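You operate a simulated robot arm through the tools that you are given. There is no shell and no other tool.

You are at the controls of a simulated robot arm. One attempt, no reset.

JOB
Bleed the valve: slacken the gold port plug, work the valve lever, nip the plug up again.
Fine: use the ring spanner and lay it back.

It is judged by the outcome, as a careful person would: the job done as asked, and still so three seconds after it is handed in. It fails if anything else is knocked over, pushed out of place, dropped, spilled or broken.

ROBOT AND FRAMES
A 7-joint arm with a two-finger parallel gripper, fixed in place. Base frame: the origin is on the floor under the middle of its stand, x ahead of it, y to its left, z up; the work surface is at about z = 90. Units: cm, degrees, N and s.
With the tool pointing down near the work surface it reaches from about 24 to 68 cm from the base axis. Its first joint turns from -66.0 to 66.0 degrees. Payload 2.4 kg.
The tool frame sits at the grasp point between the pads (the TCP): z along the fingers, y along the line on which they close. The tips reach 3 cm beyond it. Largest opening 9.4 cm; finger width 2.8, thickness 1; the body of the gripper, 5 by 9.6 cm, starts 5.5 cm behind the TCP.
Orientation is told as [roll, pitch, yaw] about the base's x, y, z axes, in that order, counted from this pose: with the fingers straight down and closing along the base's y, the tool's x points along the base's -x, its y along +y and its z along -z.

CONTROLS
- The arm moves only by the tool move_arm. Its argument "commands" is a list of rows, each a list of 3 entries, a list of its own where there are three numbers: the shift along the tool's x, y, z in cm, then the turn, a rotation vector about the tool's x, y, z in degrees, then the finger opening in cm, from 0 to 9.4. In form: [[[tx, ty, tz], [ax, ay, az], claw], ...]. A call has 1 to 20 rows; each row is the pose to reach, as a shift and turn from the pose commanded when the call began, along the tool's axes at that moment. Rows are played at 5 a second. More than 5 cm and 8.6 degrees between two rows, or a gripper value outside its range, and nothing of the call is played. Where a pose cannot be reached the arm comes as near as it can. A force on the tool above 40 N (or 10 N above the force at the start of the call, whichever is more), or a blocked arm, ends the call early, and 0.2 s more pass. The fingers move at their own pace (about 15.3 cm/s each) and stop on an object; they squeeze with about 44 N. The grip force told is the motor's: it shows also when the fingers shut on nothing. Time passes only in rows, and 0.2 s behind the last, so rows that repeat a pose let the fingers close. It gives the time, the measured TCP pose, the force on the tool (base axes), the opening and the grip force at its end, in the units of the frame above (readings bear some noise), with the torque about the TCP (base axes, N m) and any sound that the robot's microphone picked up.
- Cameras (640 x 400 px; columns grow to the right, rows downward): "scene" is fixed at [1.92, 45.74, 146.37]; the picture's right is [-0.90, -0.44, 0.00], its down [-0.17, 0.36, -0.92] and it looks along [0.40, -0.83, -0.40] (base axes); focal length 352 px, centre (320, 200). "wrist" rides on the gripper at [7.6, 1.4, -10.2] in the tool frame; the picture's right is [-0.18, 0.98, 0.00], its down [-0.75, -0.14, -0.64] and it looks along [-0.63, -0.12, 0.77] (tool axes); focal length 243 px, centre (320, 200). There is no depth. A picture from a camera that has moved, and an enlarged one, comes with that camera's place and axes in the base frame and with its lens.
- camera(camera): a new picture of that camera. The clock stands still meanwhile.
- enlarge(camera, box): a new picture of the part [left, top, right, bottom] of that camera's present view, enlarged. The clock stands still meanwhile.
- finish_job(): hands the job in; it is judged then, once.

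Places have to be worked out from the pictures, the camera data and where the tool is seen. Open the gripper and draw the arm clear of the work before you hand the job in, unless the task says otherwise.

The tools are called as name(argument=value, ...) on one line, values as JSON. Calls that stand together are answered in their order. move_arm: Moves the arm, as the interface text tells. Its arguments: {"type":"object","properties":{"commands":{"type":"array"}},"required":["commands"]} The other tools are called the same way: camera (camera) takes a picture; enlarge (camera, box) takes an enlarged picture of a part of a camera's view; finish_job () hands the job in.

At the start:

```text
time_s: 0.0
tool_pos: [41.69, -21.51, 125.81]
orientation: [0.0, 0.1, 0.0]
contact_force: [-0.6, -0.4, -0.1]
moment: [0.01, -0.01, 0.02]
width: 9.42
grasp_force: 0.0
```

scene: 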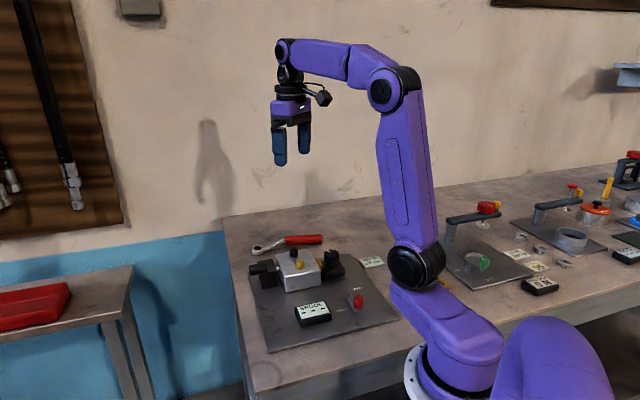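
wrist: 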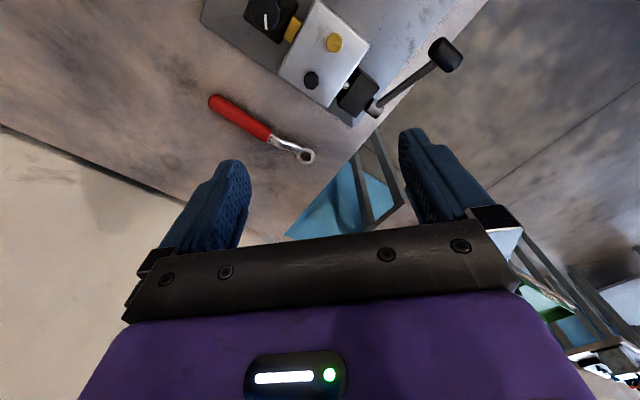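

I'll first look closely at the valve block, the plugs and the spanner before moving anything.

enlarge(camera="scene", box=[230, 220, 410, 350])

enlarge(camera="wrist", box=[190, 0, 480, 180])

camera(camera="wrist")

```text
3.08 times, centred on (320, 285) of scene
camera zoom: at [1.92, 45.74, 146.37], right [-0.9, -0.44, 0.0], down [-0.17, 0.36, -0.92], along [0.4, -0.83, -0.4], focal length 1082 px, centre (320, -62)
```

zoom: 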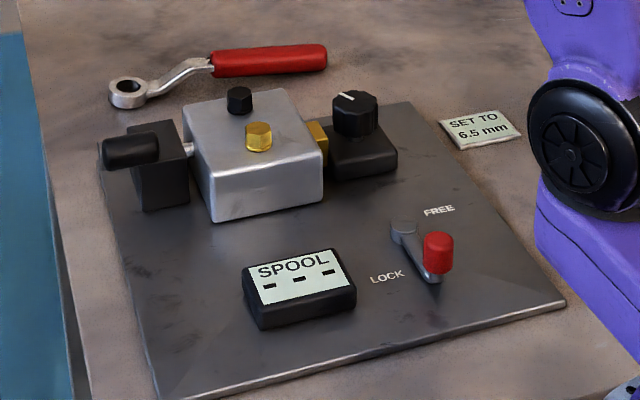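

```text
2.21 times, centred on (335, 90) of wrist
camera zoom: at [34.0, -19.98, 135.91], right [0.18, 0.98, 0.0], down [0.75, -0.14, 0.64], along [0.63, -0.12, -0.77], focal length 535 px, centre (287, 443)
```

zoom: 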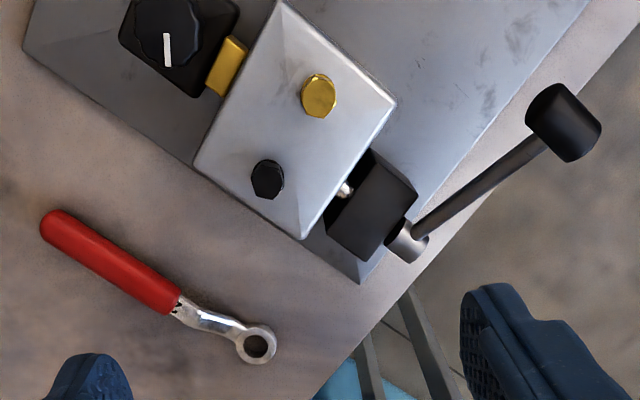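

```text
taken
camera wrist: at [34.0, -19.98, 135.91], right [0.18, 0.98, 0.0], down [0.75, -0.14, 0.64], along [0.63, -0.12, -0.77], focal length 243 px, centre (320, 200)
```

wrist: 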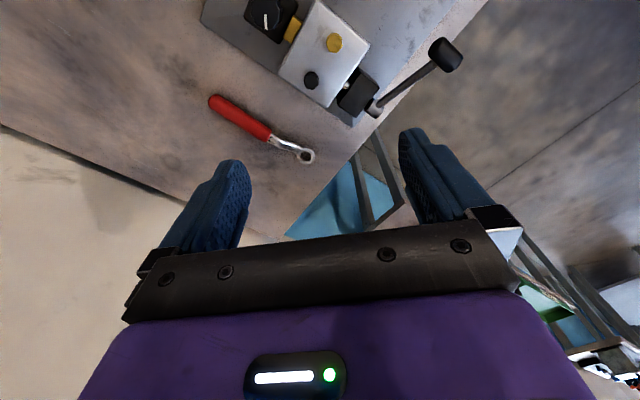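

The valve station is at the far-left of the bench; the spanner ring appears to lie near (58,-27) and the gold plug near (39,-19,96.5). I'll enlarge details: lock/free lever, spool label, plugs, valve lever, and the rest of the bench.

enlarge(camera="scene", box=[290, 275, 400, 345])

enlarge(camera="scene", box=[240, 225, 350, 295])

enlarge(camera="scene", box=[430, 140, 640, 300])

enlarge(camera="wrist", box=[230, 0, 390, 110])

enlarge(camera="wrist", box=[330, 20, 480, 130])

enlarge(camera="wrist", box=[195, 80, 335, 175])

```text
5.71 times, centred on (345, 310) of scene
camera zoom: at [1.92, 45.74, 146.37], right [-0.9, -0.44, 0.0], down [-0.17, 0.36, -0.92], along [0.4, -0.83, -0.4], focal length 2010 px, centre (177, -429)
```

zoom: 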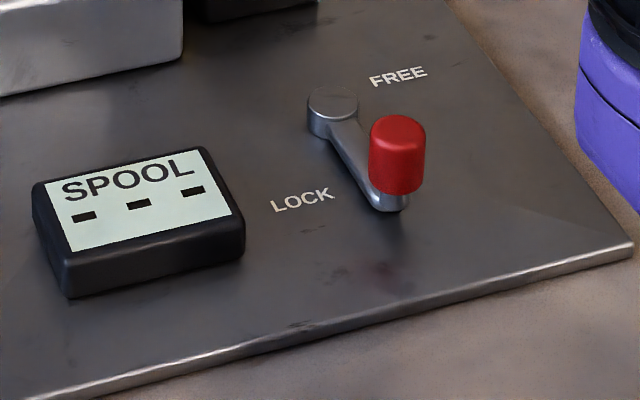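

```text
5.71 times, centred on (295, 260) of scene
camera zoom: at [1.92, 45.74, 146.37], right [-0.9, -0.44, 0.0], down [-0.17, 0.36, -0.92], along [0.4, -0.83, -0.4], focal length 2010 px, centre (463, -143)
```

zoom: 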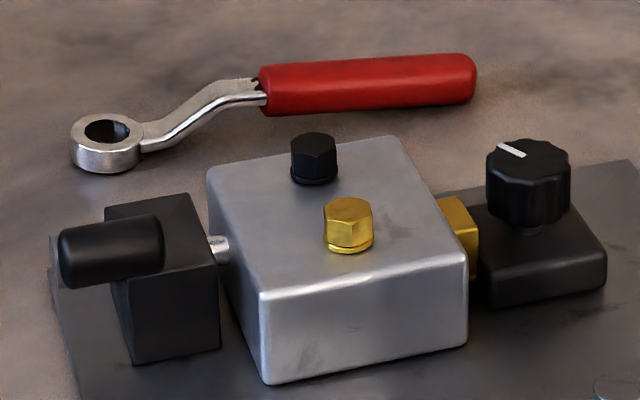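

```text
2.50 times, centred on (535, 220) of scene
camera zoom: at [1.92, 45.74, 146.37], right [-0.9, -0.44, 0.0], down [-0.17, 0.36, -0.92], along [0.4, -0.83, -0.4], focal length 879 px, centre (-218, 150)
```

zoom: 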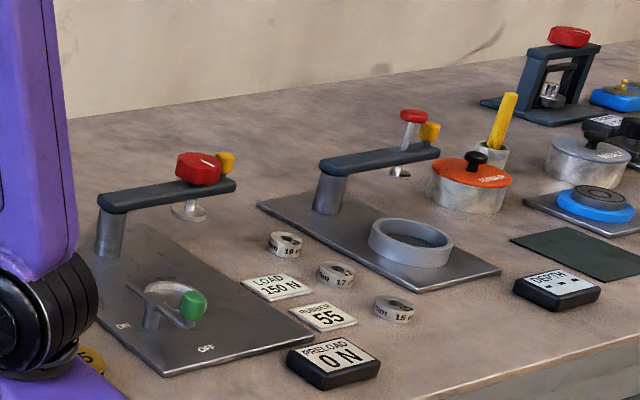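

```text
3.64 times, centred on (310, 55) of wrist
camera zoom: at [34.0, -19.98, 135.91], right [0.18, 0.98, 0.0], down [0.75, -0.14, 0.64], along [0.63, -0.12, -0.77], focal length 882 px, centre (356, 727)
```

zoom: 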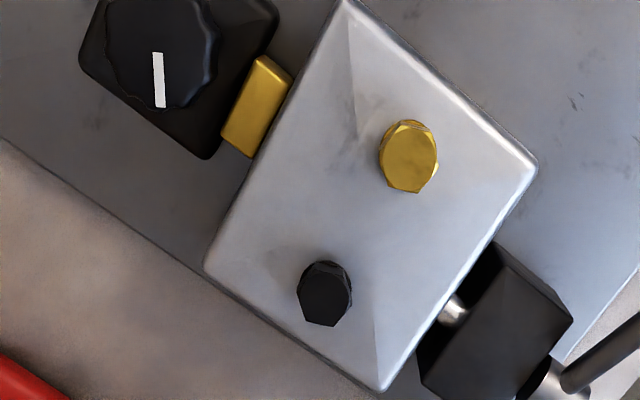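

```text
3.64 times, centred on (405, 75) of wrist
camera zoom: at [34.0, -19.98, 135.91], right [0.18, 0.98, 0.0], down [0.75, -0.14, 0.64], along [0.63, -0.12, -0.77], focal length 882 px, centre (11, 654)
```

zoom: 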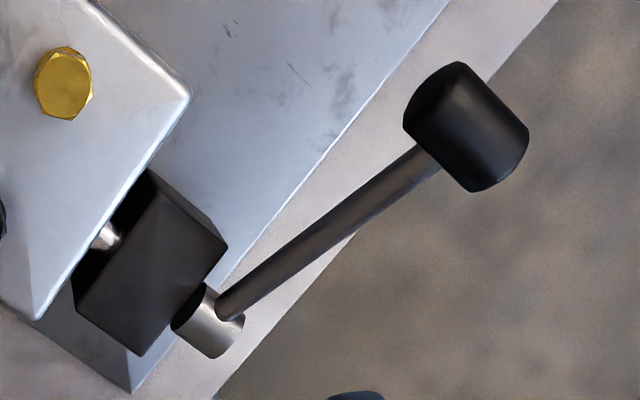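

```text
4.21 times, centred on (265, 128) of wrist
camera zoom: at [34.0, -19.98, 135.91], right [0.18, 0.98, 0.0], down [0.75, -0.14, 0.64], along [0.63, -0.12, -0.77], focal length 1022 px, centre (552, 505)
```

zoom: 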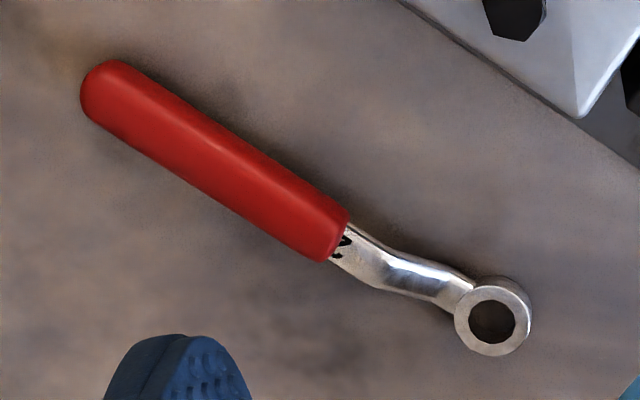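

The station is rotated about 45°: the gold plug is near (39,-19), the black plug near (43,-23), and the latch is standing at LOCK. The spanner lies from the ring at (58,-27.5) to the handle end at (44,-41). I'll move above the spanner handle with the yaw turned +45° for a closer look.

move_arm(commands=[[[-0.54, -1.81, 1.5], [0, 0, -5.6], 9.4], [[-1.08, -3.62, 3.0], [0, 0, -11.2], 9.4], [[-1.62, -5.43, 4.5], [0, 0, -16.9], 9.4], [[-2.16, -7.24, 6.0], [0, 0, -22.5], 9.4], [[-2.7, -9.05, 7.5], [0, 0, -28.1], 9.4], [[-3.24, -10.86, 9.0], [0, 0, -33.7], 9.4], [[-3.78, -12.67, 10.5], [0, 0, -39.4], 9.4], [[-4.31, -14.49, 12.0], [0, 0, -45], 9.4], [[-4.31, -14.49, 12.0], [0, 0, -45], 9.4]])

camera(camera="wrist")

camera(camera="scene")

```text
time_s: 2.0
tool_pos: [46.04, -35.74, 113.94]
orientation: [0.0, -0.1, 45.0]
contact_force: [-0.2, -0.9, 0.6]
moment: [0.01, -0.02, -0.01]
width: 9.38
grasp_force: 0.1
```

```text
taken
camera wrist: at [39.53, -40.19, 123.98], right [-0.57, 0.82, 0.0], down [0.63, 0.43, 0.64], along [0.53, 0.36, -0.77], focal length 243 px, centre (320, 200)
```

wrist: 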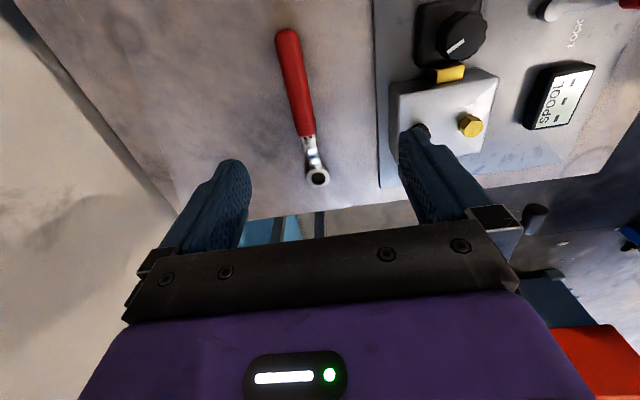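

```text
taken
```

scene: 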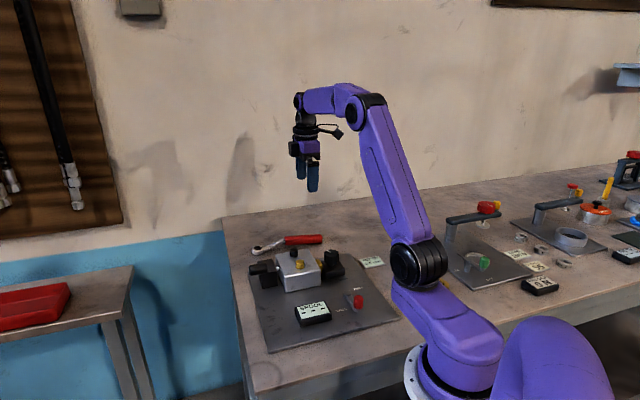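

The wrist now looks straight along the spanner. I'll enlarge it to fix its geometry.

enlarge(camera="wrist", box=[240, 20, 380, 190])

enlarge(camera="wrist", box=[280, 120, 360, 190])

enlarge(camera="wrist", box=[370, 0, 640, 160])

```text
2.35 times, centred on (310, 105) of wrist
camera zoom: at [39.53, -40.19, 123.98], right [-0.57, 0.82, 0.0], down [0.63, 0.43, 0.64], along [0.53, 0.36, -0.77], focal length 571 px, centre (344, 424)
```

zoom: 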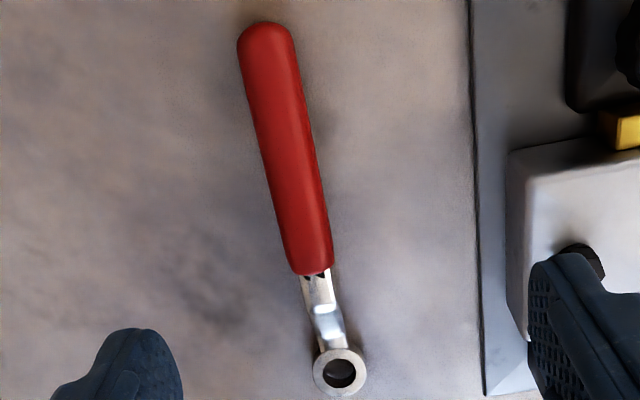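

```text
5.71 times, centred on (320, 155) of wrist
camera zoom: at [39.53, -40.19, 123.98], right [-0.57, 0.82, 0.0], down [0.63, 0.43, 0.64], along [0.53, 0.36, -0.77], focal length 1386 px, centre (320, 457)
```

zoom: 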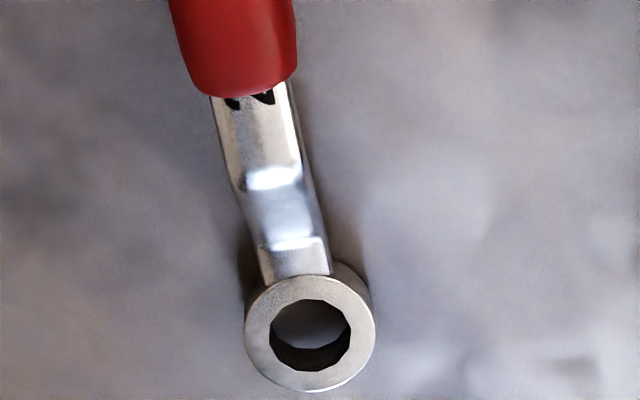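

```text
2.37 times, centred on (505, 80) of wrist
camera zoom: at [39.53, -40.19, 123.98], right [-0.57, 0.82, 0.0], down [0.63, 0.43, 0.64], along [0.53, 0.36, -0.77], focal length 575 px, centre (-118, 484)
```

zoom: 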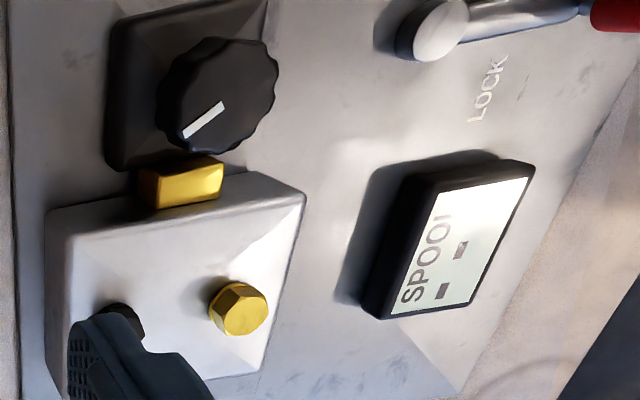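

Ring hole is 12-point, and the handle looks slightly tilted (crank offset). I'll enlarge the scene view of the spanner to judge its tilt.

enlarge(camera="scene", box=[248, 228, 328, 263])

enlarge(camera="scene", box=[246, 236, 286, 261])

enlarge(camera="scene", box=[270, 240, 350, 295])

```text
8.00 times, centred on (288, 246) of scene
camera zoom: at [1.92, 45.74, 146.37], right [-0.9, -0.44, 0.0], down [-0.17, 0.36, -0.92], along [0.4, -0.83, -0.4], focal length 2814 px, centre (576, -164)
```

zoom: 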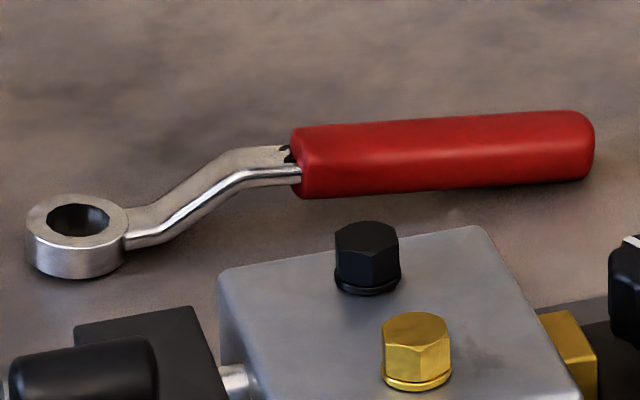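

```text
16.00 times, centred on (266, 248) of scene
camera zoom: at [1.92, 45.74, 146.37], right [-0.9, -0.44, 0.0], down [-0.17, 0.36, -0.92], along [0.4, -0.83, -0.4], focal length 5627 px, centre (1184, -576)
```

zoom: 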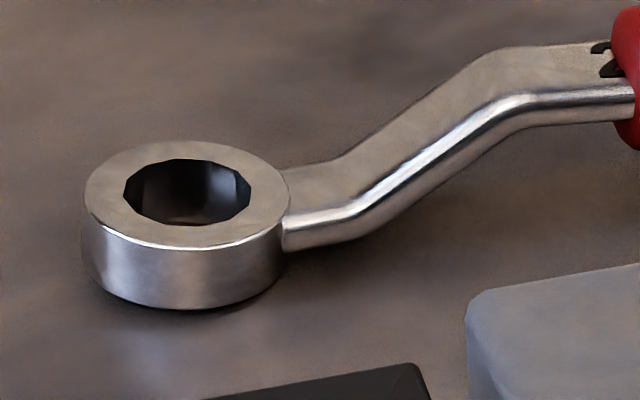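

```text
7.27 times, centred on (310, 268) of scene
camera zoom: at [1.92, 45.74, 146.37], right [-0.9, -0.44, 0.0], down [-0.17, 0.36, -0.92], along [0.4, -0.83, -0.4], focal length 2558 px, centre (393, -291)
```

zoom: 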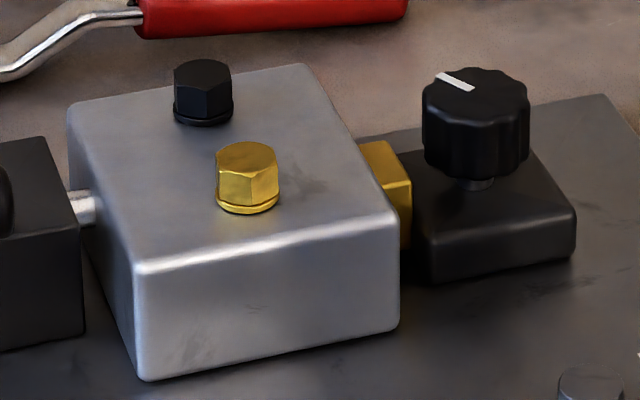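

The enlarged pictures are truly re-rendered, so I'll zoom further on the ring and on the handle to judge ring tilt and handle height.

enlarge(camera="scene", box=[250, 243, 266, 257])

enlarge(camera="scene", box=[282, 232, 326, 258])

enlarge(camera="scene", box=[288, 255, 312, 279])

```text
16.00 times, centred on (258, 250) of scene
camera zoom: at [1.92, 45.74, 146.37], right [-0.9, -0.44, 0.0], down [-0.17, 0.36, -0.92], along [0.4, -0.83, -0.4], focal length 5627 px, centre (1312, -600)
```

zoom: 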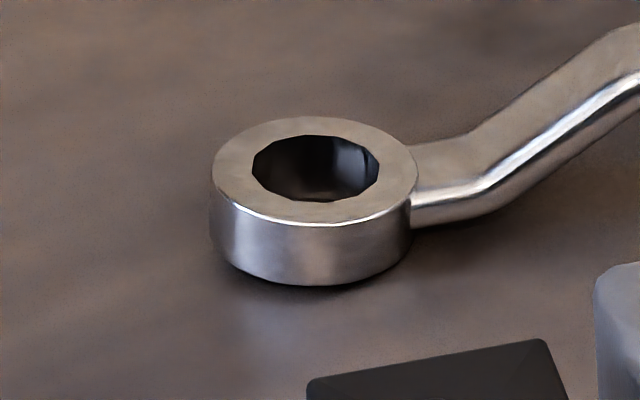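

```text
14.55 times, centred on (304, 245) of scene
camera zoom: at [1.92, 45.74, 146.37], right [-0.9, -0.44, 0.0], down [-0.17, 0.36, -0.92], along [0.4, -0.83, -0.4], focal length 5116 px, centre (553, -454)
```

zoom: 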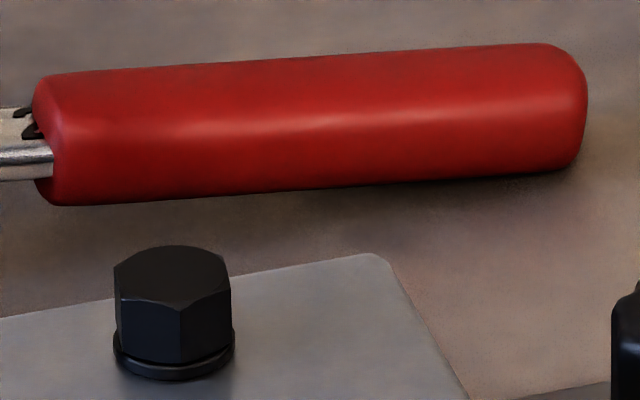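

```text
16.00 times, centred on (300, 267) of scene
camera zoom: at [1.92, 45.74, 146.37], right [-0.9, -0.44, 0.0], down [-0.17, 0.36, -0.92], along [0.4, -0.83, -0.4], focal length 5627 px, centre (640, -872)
```

zoom: 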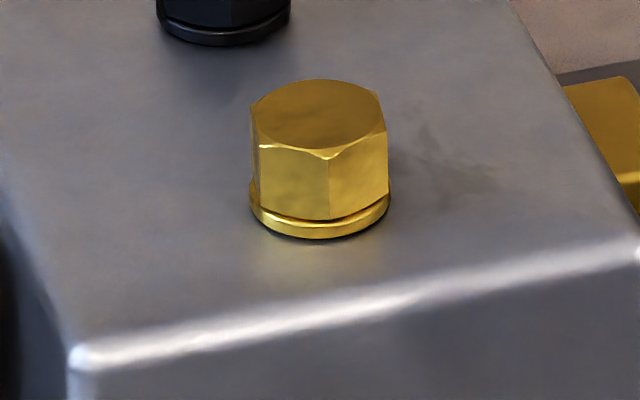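

The spanner's ring is near (58.2,-27.9) and the handle runs at about 44–45°. I'll come down over the handle at about 12.5 cm from the ring, stop well above it, and check the alignment.

move_arm(commands=[[[-0.3, -0.6, 2.8], [0, 0, 0], 9.4], [[-0.6, -1.2, 5.6], [0, 0, 0], 9.4], [[-1.0, -1.8, 8.4], [0, 0, 0.3], 9.4], [[-1.3, -2.4, 11.0], [0, 0, 0.5], 9.4], [[-1.63, -2.98, 13.9], [0, 0, 0.7], 9.4], [[-1.63, -2.98, 13.9], [0, 0, 0.7], 9.4]])

camera(camera="wrist")

enlarge(camera="scene", box=[230, 180, 360, 265])

```text
time_s: 3.4
tool_pos: [49.23, -36.97, 99.84]
orientation: [0.0, 0.0, 44.4]
contact_force: [0.3, -0.1, -0.9]
moment: [-0.04, -0.01, -0.02]
width: 9.4
grasp_force: 0.0
```

```text
taken
camera wrist: at [42.68, -41.17, 109.99], right [-0.55, 0.83, 0.0], down [0.64, 0.43, 0.64], along [0.53, 0.36, -0.77], focal length 243 px, centre (320, 200)
```

wrist: 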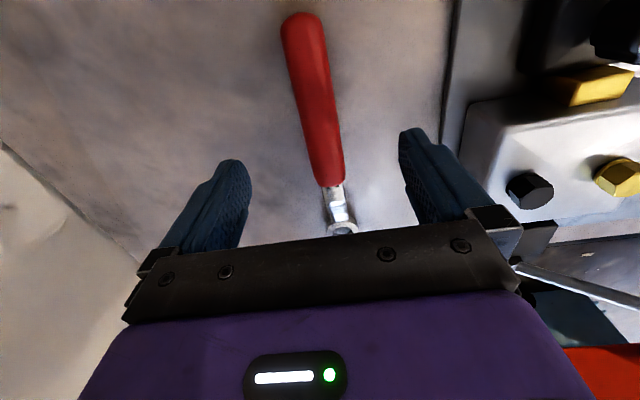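

```text
4.71 times, centred on (295, 222) of scene
camera zoom: at [1.92, 45.74, 146.37], right [-0.9, -0.44, 0.0], down [-0.17, 0.36, -0.92], along [0.4, -0.83, -0.4], focal length 1655 px, centre (438, 94)
```

zoom: 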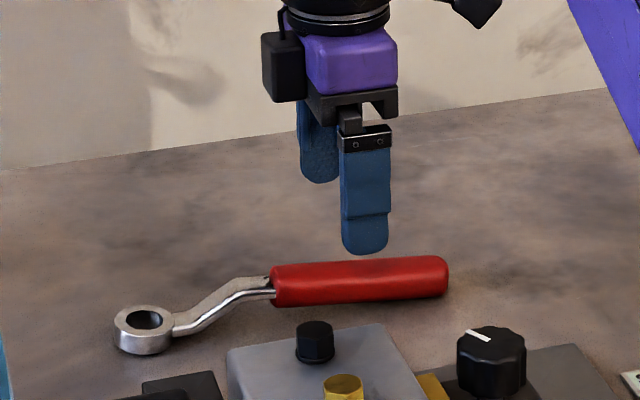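

Fingers straddle the handle well; I'll zoom to measure the residual yaw offset before descending.

enlarge(camera="wrist", box=[240, 0, 400, 100])

enlarge(camera="wrist", box=[260, 130, 420, 230])

```text
4.00 times, centred on (320, 50) of wrist
camera zoom: at [42.68, -41.17, 109.99], right [-0.55, 0.83, 0.0], down [0.64, 0.43, 0.64], along [0.53, 0.36, -0.77], focal length 970 px, centre (320, 800)
```

zoom: 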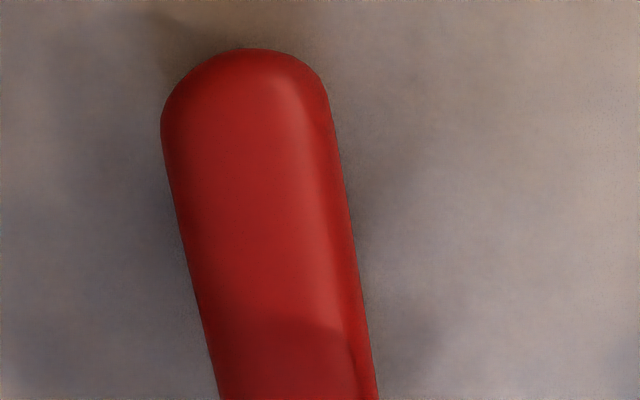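

```text
4.00 times, centred on (340, 180) of wrist
camera zoom: at [42.68, -41.17, 109.99], right [-0.55, 0.83, 0.0], down [0.64, 0.43, 0.64], along [0.53, 0.36, -0.77], focal length 970 px, centre (240, 280)
```

zoom: 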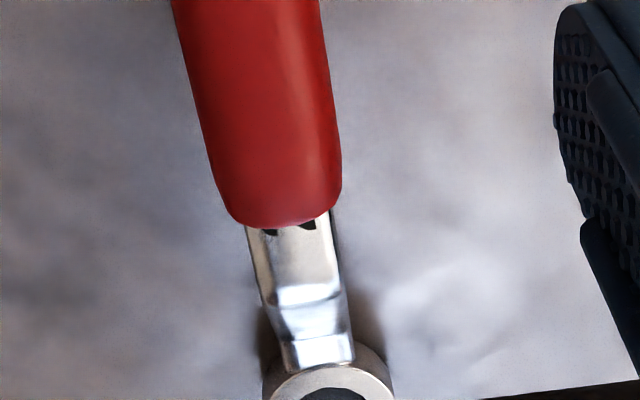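

The handle is aligned within about 1° and centred between the fingers, with the ring 12.3 cm ahead of the TCP. I'll descend to about z = 93.6 with the fingers open.

move_arm(commands=[[[0, 0, 1.5], [0, 0, -0.4], 8.0], [[0, 0, 3.0], [0, 0, -0.8], 8.0], [[0, 0, 4.5], [0, 0, -0.8], 8.0], [[0, 0, 5.5], [0, 0, -0.8], 8.0], [[0, 0, 6.2], [0, 0, -0.8], 8.0], [[0, 0, 6.2], [0, 0, -0.8], 8.0]])

enlarge(camera="scene", box=[230, 200, 360, 275])

camera(camera="wrist")

```text
time_s: 4.8
tool_pos: [49.16, -37.0, 93.68]
orientation: [0.0, 0.1, 45.0]
contact_force: [0.3, -0.5, -0.6]
moment: [0.02, 0.03, 0.02]
width: 7.99
grasp_force: 0.2
```

```text
4.92 times, centred on (295, 238) of scene
camera zoom: at [1.92, 45.74, 146.37], right [-0.9, -0.44, 0.0], down [-0.17, 0.36, -0.92], along [0.4, -0.83, -0.4], focal length 1732 px, centre (443, 15)
```

zoom: 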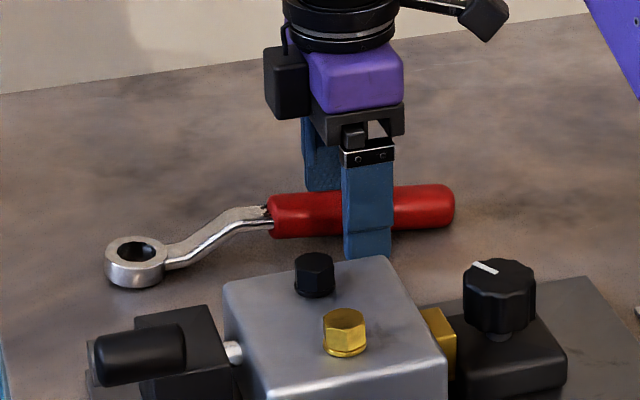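

```text
taken
camera wrist: at [42.73, -41.32, 103.78], right [-0.57, 0.82, 0.0], down [0.63, 0.43, 0.64], along [0.53, 0.36, -0.77], focal length 243 px, centre (320, 200)
```

wrist: 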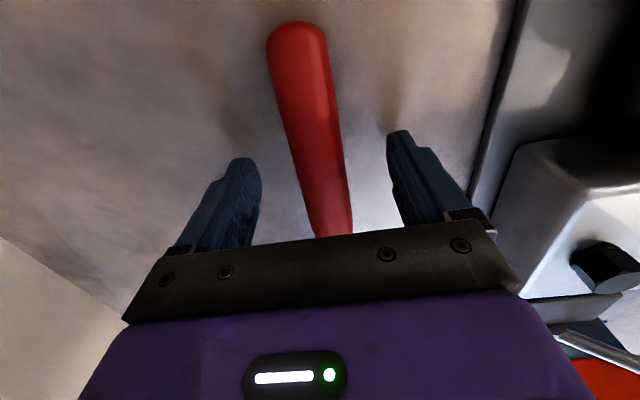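

The fingers are down on either side of the handle with no contact. I'm closing on the handle now, noting this pose (49.16,-37.0,93.68, yaw 45) for laying it back.

move_arm(commands=[[[0, 0, 0], [0, 0, 0], 4.0], [[0, 0, 0], [0, 0, 0], 1.0], [[0, 0, 0], [0, 0, 0], 1.0], [[0, 0, 0], [0, 0, 0], 1.0], [[0, 0, 0], [0, 0, 0], 1.0]])

enlarge(camera="scene", box=[230, 200, 360, 275])

```text
time_s: 6.0
tool_pos: [49.2, -36.89, 93.73]
orientation: [0.0, 0.0, 45.2]
contact_force: [-1.6, 0.4, -0.3]
moment: [0.11, -0.03, 0.12]
width: 2.78
grasp_force: 43.9
```

```text
4.92 times, centred on (295, 238) of scene
camera zoom: at [1.92, 45.75, 146.37], right [-0.9, -0.44, 0.0], down [-0.17, 0.36, -0.92], along [0.4, -0.83, -0.4], focal length 1732 px, centre (443, 15)
```

zoom: 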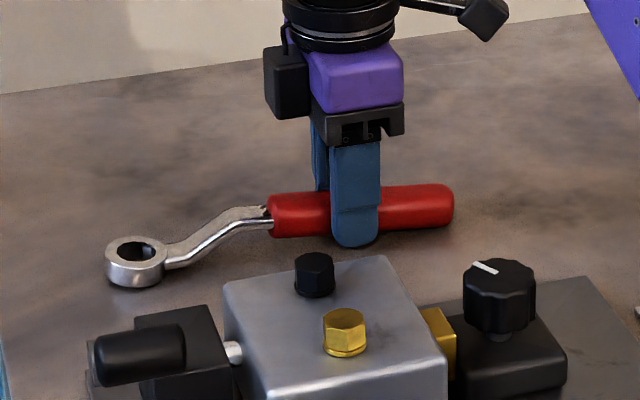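

The handle is gripped (2.78 cm, 44 N). I'm lifting straight up gently to check how the spanner hangs.

move_arm(commands=[[[0, 0, -0.7], [0, 0, 0], 1.0], [[0, 0, -1.8], [0, 0, 0], 1.0], [[0, 0, -3.5], [0, 0, 0], 1.0], [[0, 0, -5.5], [0, 0, 0], 1.0], [[0, 0, -8.0], [0, 0, 0], 1.0], [[0, 0, -10.0], [0, 0, 0], 1.0], [[0, 0, -12.0], [0, 0, 0], 1.0], [[0, 0, -14.0], [0, 0, 0], 1.0], [[0, 0, -14.0], [0, 0, 0], 1.0], [[0, 0, -14.0], [0, 0, 0], 1.0]])

enlarge(camera="scene", box=[230, 140, 360, 225])

camera(camera="wrist")

```text
time_s: 8.2
tool_pos: [49.23, -37.01, 107.69]
orientation: [0.0, 0.0, 45.2]
contact_force: [0.5, 0.7, -3.3]
moment: [-0.22, 0.17, 0.01]
width: 2.76
grasp_force: 44.3
```

```text
4.71 times, centred on (295, 182) of scene
camera zoom: at [1.93, 45.74, 146.37], right [-0.9, -0.44, 0.0], down [-0.17, 0.36, -0.92], along [0.4, -0.83, -0.4], focal length 1655 px, centre (438, 282)
```

zoom: 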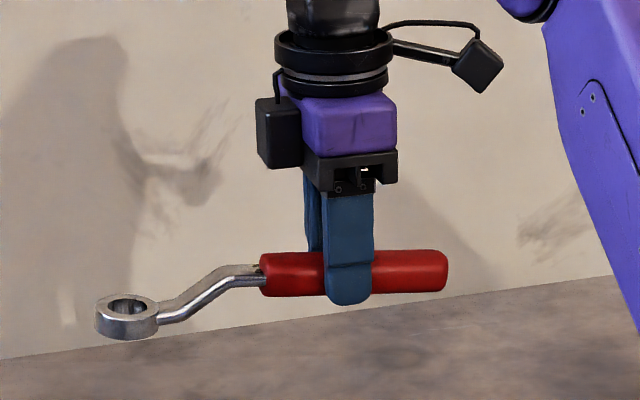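

```text
taken
camera wrist: at [42.77, -41.3, 117.82], right [-0.57, 0.82, 0.0], down [0.63, 0.43, 0.64], along [0.53, 0.36, -0.77], focal length 243 px, centre (320, 200)
```

wrist: 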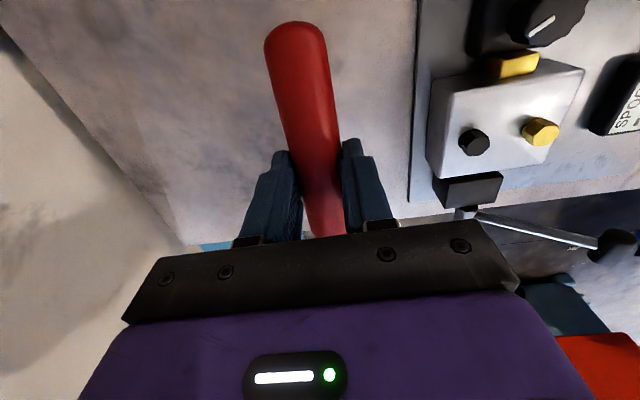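

The spanner is held firmly (≈3.3 N weight) and hangs steady. I'll zoom in on the ring and handle side-on to judge the ring's tilt relative to the tool.

enlarge(camera="scene", box=[244, 195, 284, 215])

enlarge(camera="scene", box=[244, 165, 334, 220])

```text
16.00 times, centred on (264, 205) of scene
camera zoom: at [1.93, 45.74, 146.37], right [-0.9, -0.44, 0.0], down [-0.17, 0.36, -0.92], along [0.4, -0.83, -0.4], focal length 5627 px, centre (1216, 120)
```

zoom: 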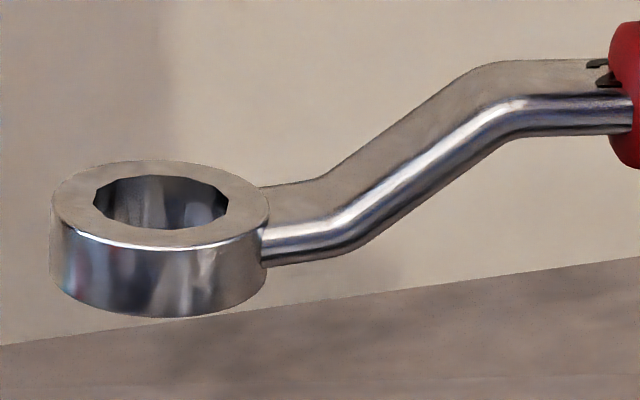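

```text
7.11 times, centred on (289, 192) of scene
camera zoom: at [1.93, 45.74, 146.37], right [-0.9, -0.44, 0.0], down [-0.17, 0.36, -0.92], along [0.4, -0.83, -0.4], focal length 2501 px, centre (540, 253)
```

zoom: 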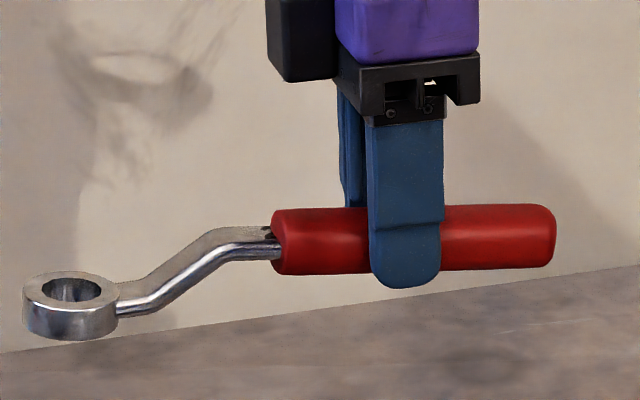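

The handle tilts up about 6–7° toward the ring, so the ring plane sits tilted in the grip; I will level it by pitching the tool later. The ring centre is about 13 cm ahead of the TCP. Now I raise and carry it to a spot where the wrist camera can look at the gold plug beside the spanner.

move_arm(commands=[[[0, 0, -3], [0, 0, 0], 1.0], [[0, 0, -6.3], [0, 0, 0], 1.0], [[0.01, 1.43, -6.3], [0, 0, 4.5], 1.0], [[0.02, 2.86, -6.3], [0, 0, 9.0], 1.0], [[0.03, 4.29, -6.3], [0, 0, 13.5], 1.0], [[0.04, 5.72, -6.3], [0, 0, 18.1], 1.0], [[0.05, 7.15, -6.3], [0, 0, 22.6], 1.0], [[0.06, 8.58, -6.3], [0, 0, 27.1], 1.0], [[0.07, 10.0, -6.3], [0, 0, 31.6], 1.0], [[0.08, 11.44, -6.3], [0, 0, 36.1], 1.0], [[0.09, 12.87, -6.3], [0, 0, 40.6], 1.0], [[0.1, 14.31, -6.3], [0, 0, 45.2], 1.0], [[0.1, 14.31, -6.3], [0, 0, 45.2], 1.0]])

camera(camera="wrist")

camera(camera="scene")

```text
time_s: 11.0
tool_pos: [38.92, -26.91, 114.04]
orientation: [0.1, -0.1, -0.2]
contact_force: [0.0, 0.6, -3.2]
moment: [0.0, 0.24, 0.01]
width: 2.75
grasp_force: 44.2
```

```text
taken
camera wrist: at [31.21, -25.3, 124.09], right [0.19, 0.98, 0.0], down [0.75, -0.14, 0.64], along [0.63, -0.12, -0.77], focal length 243 px, centre (320, 200)
```

wrist: 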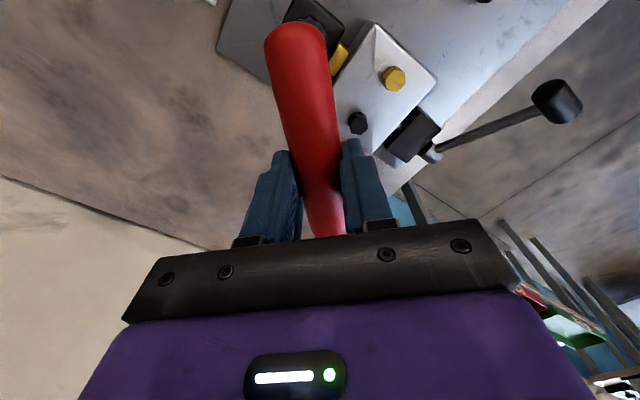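

```text
taken
```

scene: 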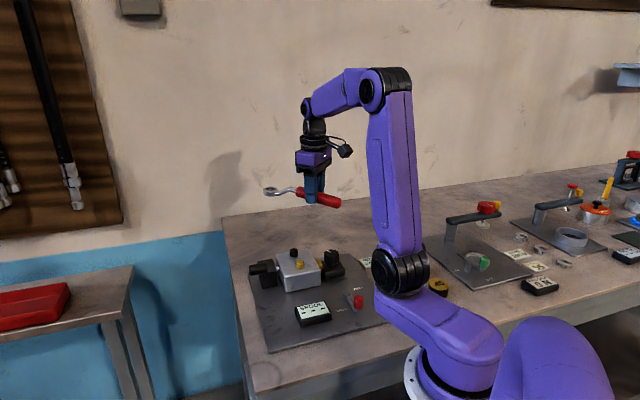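

Now a close zoom on the plugs and the lever from here.

enlarge(camera="wrist", box=[330, 40, 450, 140])

enlarge(camera="wrist", box=[370, 55, 420, 100])

enlarge(camera="wrist", box=[400, 60, 600, 180])

```text
4.00 times, centred on (390, 90) of wrist
camera zoom: at [31.21, -25.3, 124.09], right [0.19, 0.98, 0.0], down [0.75, -0.14, 0.64], along [0.63, -0.12, -0.77], focal length 970 px, centre (40, 640)
```

zoom: 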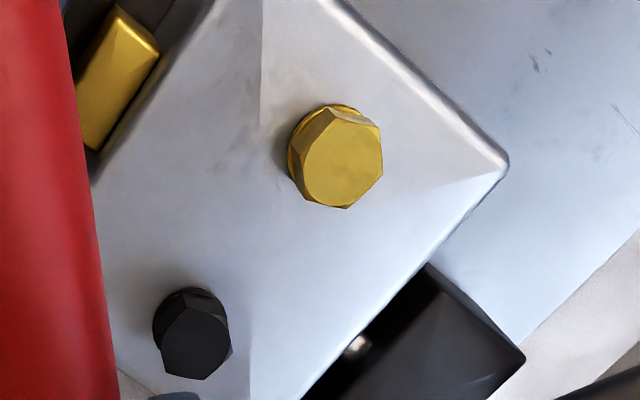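

```text
8.89 times, centred on (395, 78) of wrist
camera zoom: at [31.21, -25.3, 124.09], right [0.19, 0.98, 0.0], down [0.75, -0.14, 0.64], along [0.63, -0.12, -0.77], focal length 2157 px, centre (-347, 1289)
```

zoom: 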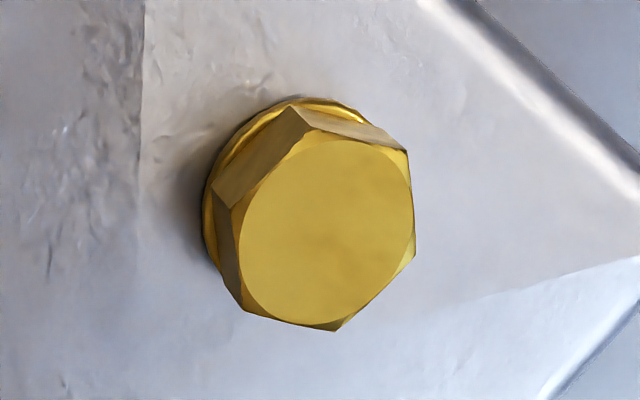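

```text
3.20 times, centred on (500, 120) of wrist
camera zoom: at [31.21, -25.3, 124.09], right [0.19, 0.98, 0.0], down [0.75, -0.14, 0.64], along [0.63, -0.12, -0.77], focal length 776 px, centre (-256, 456)
```

zoom: 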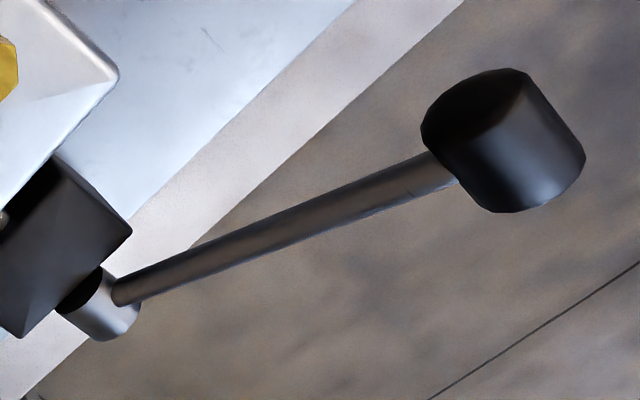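

The plug top centre is close to (38.9,-18.95,97.8) and its hex corners point at about azimuth 7° + 60k. Now I check the ring's 12-point orientation relative to the shank.

enlarge(camera="scene", box=[258, 178, 290, 202])

enlarge(camera="scene", box=[256, 150, 356, 215])

```text
16.00 times, centred on (274, 190) of scene
camera zoom: at [1.93, 45.74, 146.37], right [-0.9, -0.44, 0.0], down [-0.17, 0.36, -0.92], along [0.4, -0.83, -0.4], focal length 5627 px, centre (1056, 360)
```

zoom: 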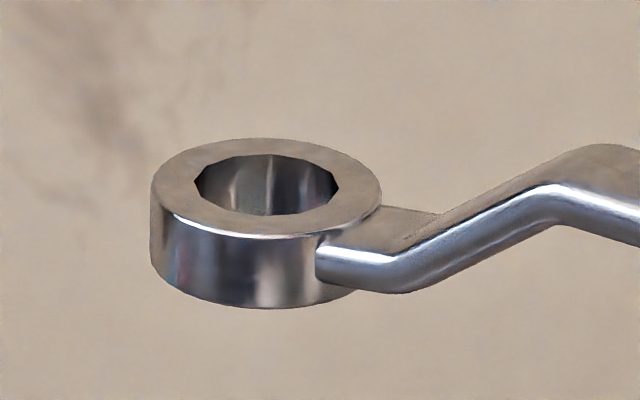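

```text
6.15 times, centred on (306, 182) of scene
camera zoom: at [1.93, 45.74, 146.37], right [-0.9, -0.44, 0.0], down [-0.17, 0.36, -0.92], along [0.4, -0.83, -0.4], focal length 2164 px, centre (406, 308)
```

zoom: 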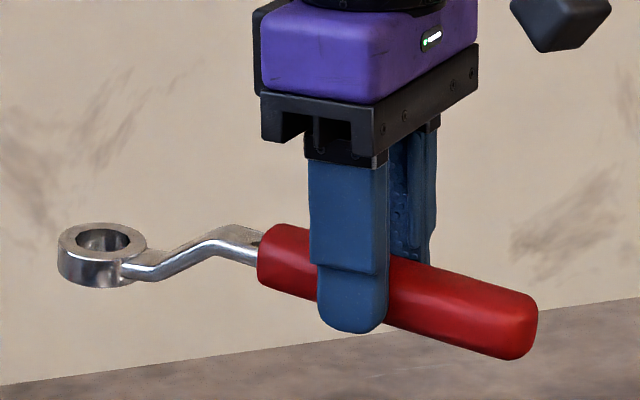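

The ring's hole has a vertex on the handle axis, so the handle should sit at azimuth 157° (or 187°, 217°) to engage the hex. I'll carry the spanner so its ring hovers above the gold plug with the handle at azimuth 157°, keeping it high.

move_arm(commands=[[[1.4, 1.6, 0.2], [0, 0, 2.8], 1.0], [[2.9, 3.2, 0.5], [0, 0, 5.7], 1.0], [[4.4, 4.8, 0.7], [0, 0, 8.5], 1.0], [[5.9, 6.4, 1.0], [0, 0, 11.4], 1.0], [[7.3, 8.0, 1.2], [0, 0, 14.2], 1.0], [[8.8, 9.7, 1.5], [0, 0, 17.1], 1.0], [[10.3, 11.3, 1.7], [0, 0, 20.0], 1.0], [[11.75, 12.88, 2.0], [0, 0, 22.8], 1.0], [[11.75, 12.88, 2.0], [0, 0, 22.8], 1.0]])

camera(camera="scene")

camera(camera="wrist")

```text
time_s: 13.0
tool_pos: [27.3, -14.11, 112.04]
orientation: [0.0, 0.0, -23.0]
contact_force: [0.5, 0.3, -4.2]
moment: [0.09, 0.23, 0.0]
width: 2.74
grasp_force: 43.8
```

```text
taken
```

scene: 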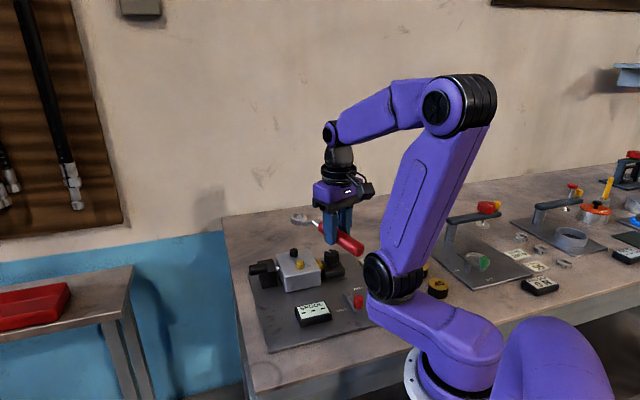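

```text
taken
camera wrist: at [20.68, -9.68, 122.08], right [0.55, 0.83, 0.0], down [0.64, -0.42, 0.64], along [0.53, -0.36, -0.77], focal length 243 px, centre (320, 200)
```

wrist: 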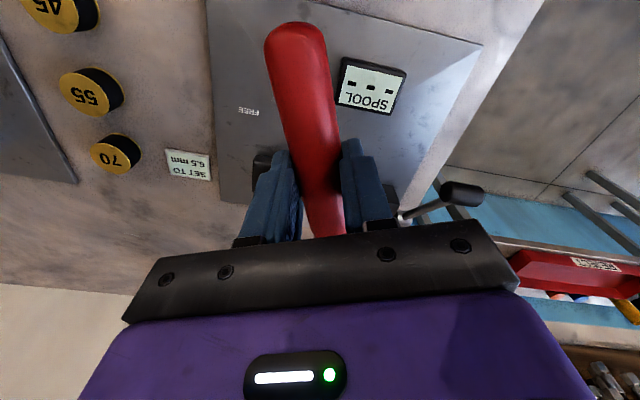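

Arm is in position above. Now I pitch the tool 6.5° about its closing axis to level the ring, and look closely.

move_arm(commands=[[[0, 0, 0], [0, 2.2, 0], 1.0], [[0, 0, 0], [0, 4.4, 0], 1.0], [[0, 0, 0], [0, 6.5, 0], 1.0], [[0, 0, 0], [0, 6.5, 0], 1.0]])

enlarge(camera="scene", box=[280, 205, 320, 235])

enlarge(camera="scene", box=[270, 180, 380, 290])

```text
time_s: 14.0
tool_pos: [27.33, -14.16, 112.04]
orientation: [0.1, 6.5, -22.9]
contact_force: [-0.5, 1.0, -3.2]
moment: [0.08, 0.24, 0.01]
width: 2.75
grasp_force: 43.8
```

```text
13.33 times, centred on (300, 220) of scene
camera zoom: at [1.93, 45.74, 146.37], right [-0.9, -0.44, 0.0], down [-0.17, 0.36, -0.92], along [0.4, -0.83, -0.4], focal length 4689 px, centre (587, -67)
```

zoom: 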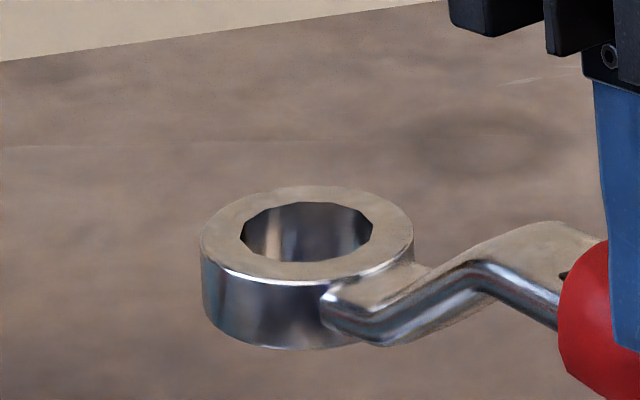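

```text
3.64 times, centred on (325, 235) of scene
camera zoom: at [1.93, 45.74, 146.37], right [-0.9, -0.44, 0.0], down [-0.17, 0.36, -0.92], along [0.4, -0.83, -0.4], focal length 1279 px, centre (302, 73)
```

zoom: 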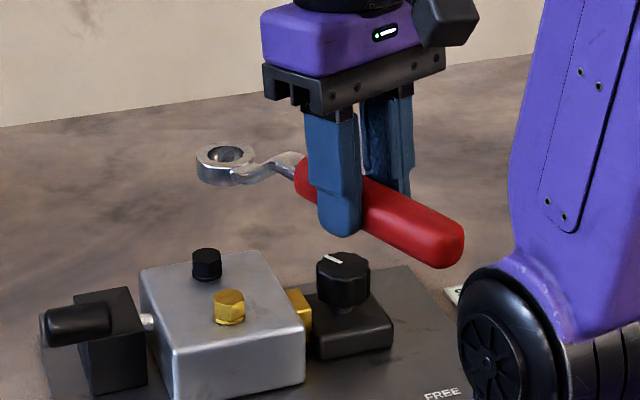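

The ring looks level now, and predicted and observed ring and plug positions agree within a millimetre. I lower to a hover with the ring about 0.7 cm above the plug top.

move_arm(commands=[[[-0.12, 0.02, 1.7], [0, 0, 0], 1.0], [[-0.28, 0.04, 3.4], [0, 0, 0], 1.0], [[-0.45, 0.06, 5.1], [0, 0, 0], 1.0], [[-0.62, 0.08, 6.8], [0, 0, 0], 1.0], [[-0.78, 0.09, 8.4], [0, 0, 0], 1.0], [[-0.78, 0.09, 8.4], [0, 0, 0], 1.0], [[-0.78, 0.09, 8.4], [0, 0, 0], 1.0]])

enlarge(camera="scene", box=[280, 242, 320, 272])

enlarge(camera="scene", box=[240, 200, 380, 300])

```text
time_s: 15.6
tool_pos: [26.95, -13.88, 103.56]
orientation: [0.0, 6.5, -22.8]
contact_force: [0.2, 0.0, -3.2]
moment: [0.1, 0.21, -0.01]
width: 2.77
grasp_force: 43.9
```

```text
13.33 times, centred on (300, 257) of scene
camera zoom: at [1.93, 45.74, 146.37], right [-0.9, -0.44, 0.0], down [-0.17, 0.36, -0.92], along [0.4, -0.83, -0.4], focal length 4689 px, centre (587, -560)
```

zoom: 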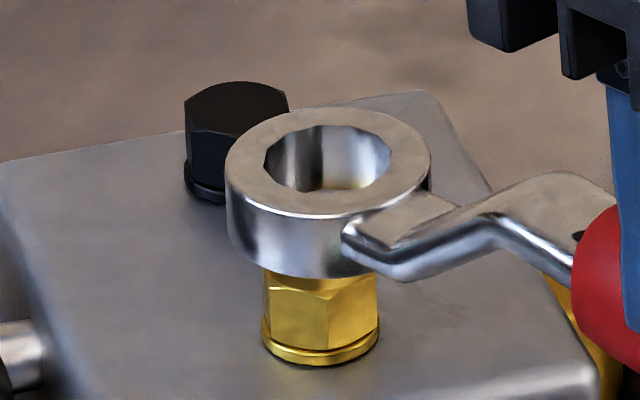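

```text
4.00 times, centred on (310, 250) of scene
camera zoom: at [1.93, 45.74, 146.37], right [-0.9, -0.44, 0.0], down [-0.17, 0.36, -0.92], along [0.4, -0.83, -0.4], focal length 1407 px, centre (360, 0)
```

zoom: 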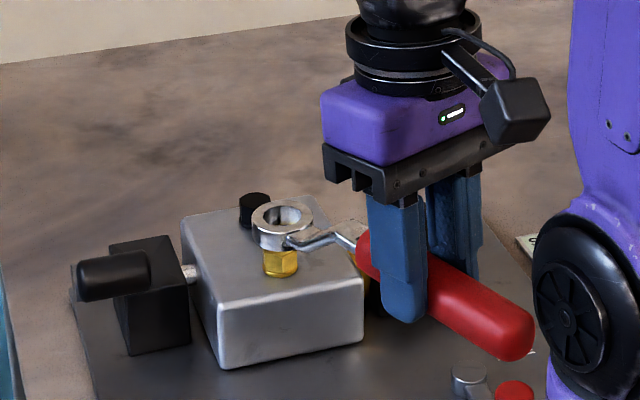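

Ring is about 0.25 cm off toward the handle side; I'll shift it by (+0.245,-0.13) and lower slightly, staying just above the plug, then re-check.

move_arm(commands=[[[-0.14, -0.01, 0], [0, 0, 0], 1.0], [[-0.27, -0.025, 0], [0, 0, 0], 1.0], [[-0.31, -0.025, 0.3], [0, 0, 0], 1.0], [[-0.31, -0.025, 0.3], [0, 0, 0], 1.0]])

enlarge(camera="scene", box=[280, 242, 320, 272])

```text
time_s: 16.6
tool_pos: [27.38, -13.92, 103.19]
orientation: [0.0, 6.5, -23.0]
contact_force: [0.5, 0.5, -3.3]
moment: [0.09, 0.24, -0.01]
width: 2.78
grasp_force: 44.3
```

```text
13.33 times, centred on (300, 257) of scene
camera zoom: at [1.93, 45.74, 146.37], right [-0.9, -0.44, 0.0], down [-0.17, 0.36, -0.92], along [0.4, -0.83, -0.4], focal length 4689 px, centre (587, -560)
```

zoom: 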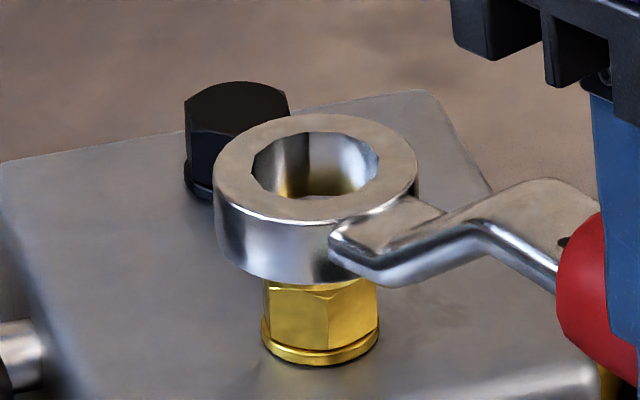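

Lateral alignment is now within a few tenths of a millimetre; the depth direction is less certain. I'll lower in small steps and read the force to find whether it slips over the hex or touches the plug top.

move_arm(commands=[[[-0.02, 0, 0.15], [0, 0, 0], 1.0], [[-0.03, 0, 0.3], [0, 0, 0], 1.0], [[-0.03, 0, 0.3], [0, 0, 0], 1.0]])

enlarge(camera="scene", box=[285, 245, 317, 269])

```text
time_s: 17.4
tool_pos: [27.49, -13.92, 102.84]
orientation: [0.0, 6.5, -22.9]
contact_force: [-0.6, -0.1, -3.4]
moment: [0.11, 0.22, 0.01]
width: 2.75
grasp_force: 44.3
```

```text
16.00 times, centred on (301, 257) of scene
camera zoom: at [1.93, 45.74, 146.37], right [-0.9, -0.44, 0.0], down [-0.17, 0.36, -0.92], along [0.4, -0.83, -0.4], focal length 5627 px, centre (624, -712)
```

zoom: 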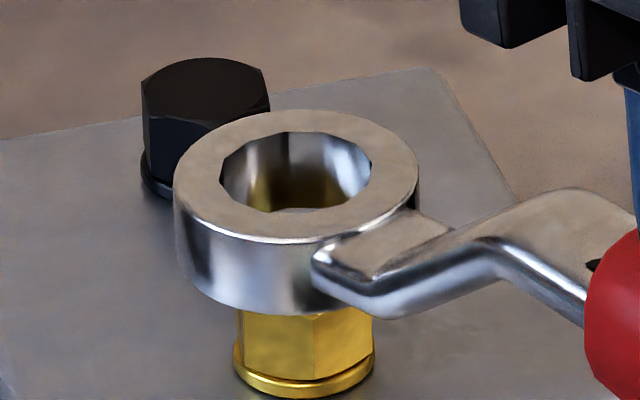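

No contact yet. I nudge the ring 0.05 cm to the right and continue lowering in tiny steps, watching for contact.

move_arm(commands=[[[0.03, -0.02, 0.1], [0, 0, 0], 1.0], [[0.02, -0.02, 0.2], [0, 0, 0], 1.0], [[0.02, -0.02, 0.2], [0, 0, 0], 1.0]])

enlarge(camera="scene", box=[285, 245, 317, 269])

```text
time_s: 18.2
tool_pos: [27.31, -14.05, 102.69]
orientation: [0.0, 6.5, -22.9]
contact_force: [0.0, 0.3, -3.8]
moment: [0.1, 0.2, 0.0]
width: 2.75
grasp_force: 43.9
```

```text
16.00 times, centred on (301, 257) of scene
camera zoom: at [1.93, 45.74, 146.37], right [-0.9, -0.44, 0.0], down [-0.17, 0.36, -0.92], along [0.4, -0.83, -0.4], focal length 5627 px, centre (624, -712)
```

zoom: 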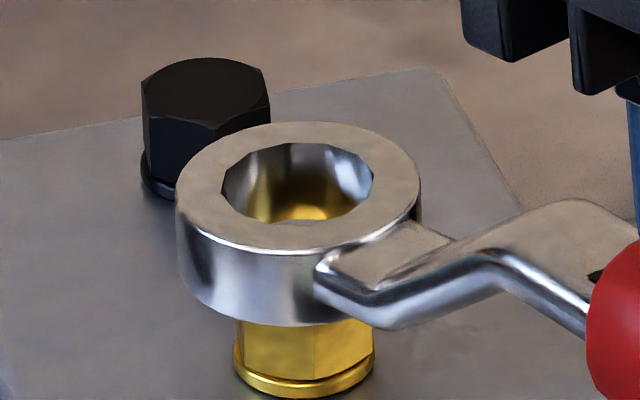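

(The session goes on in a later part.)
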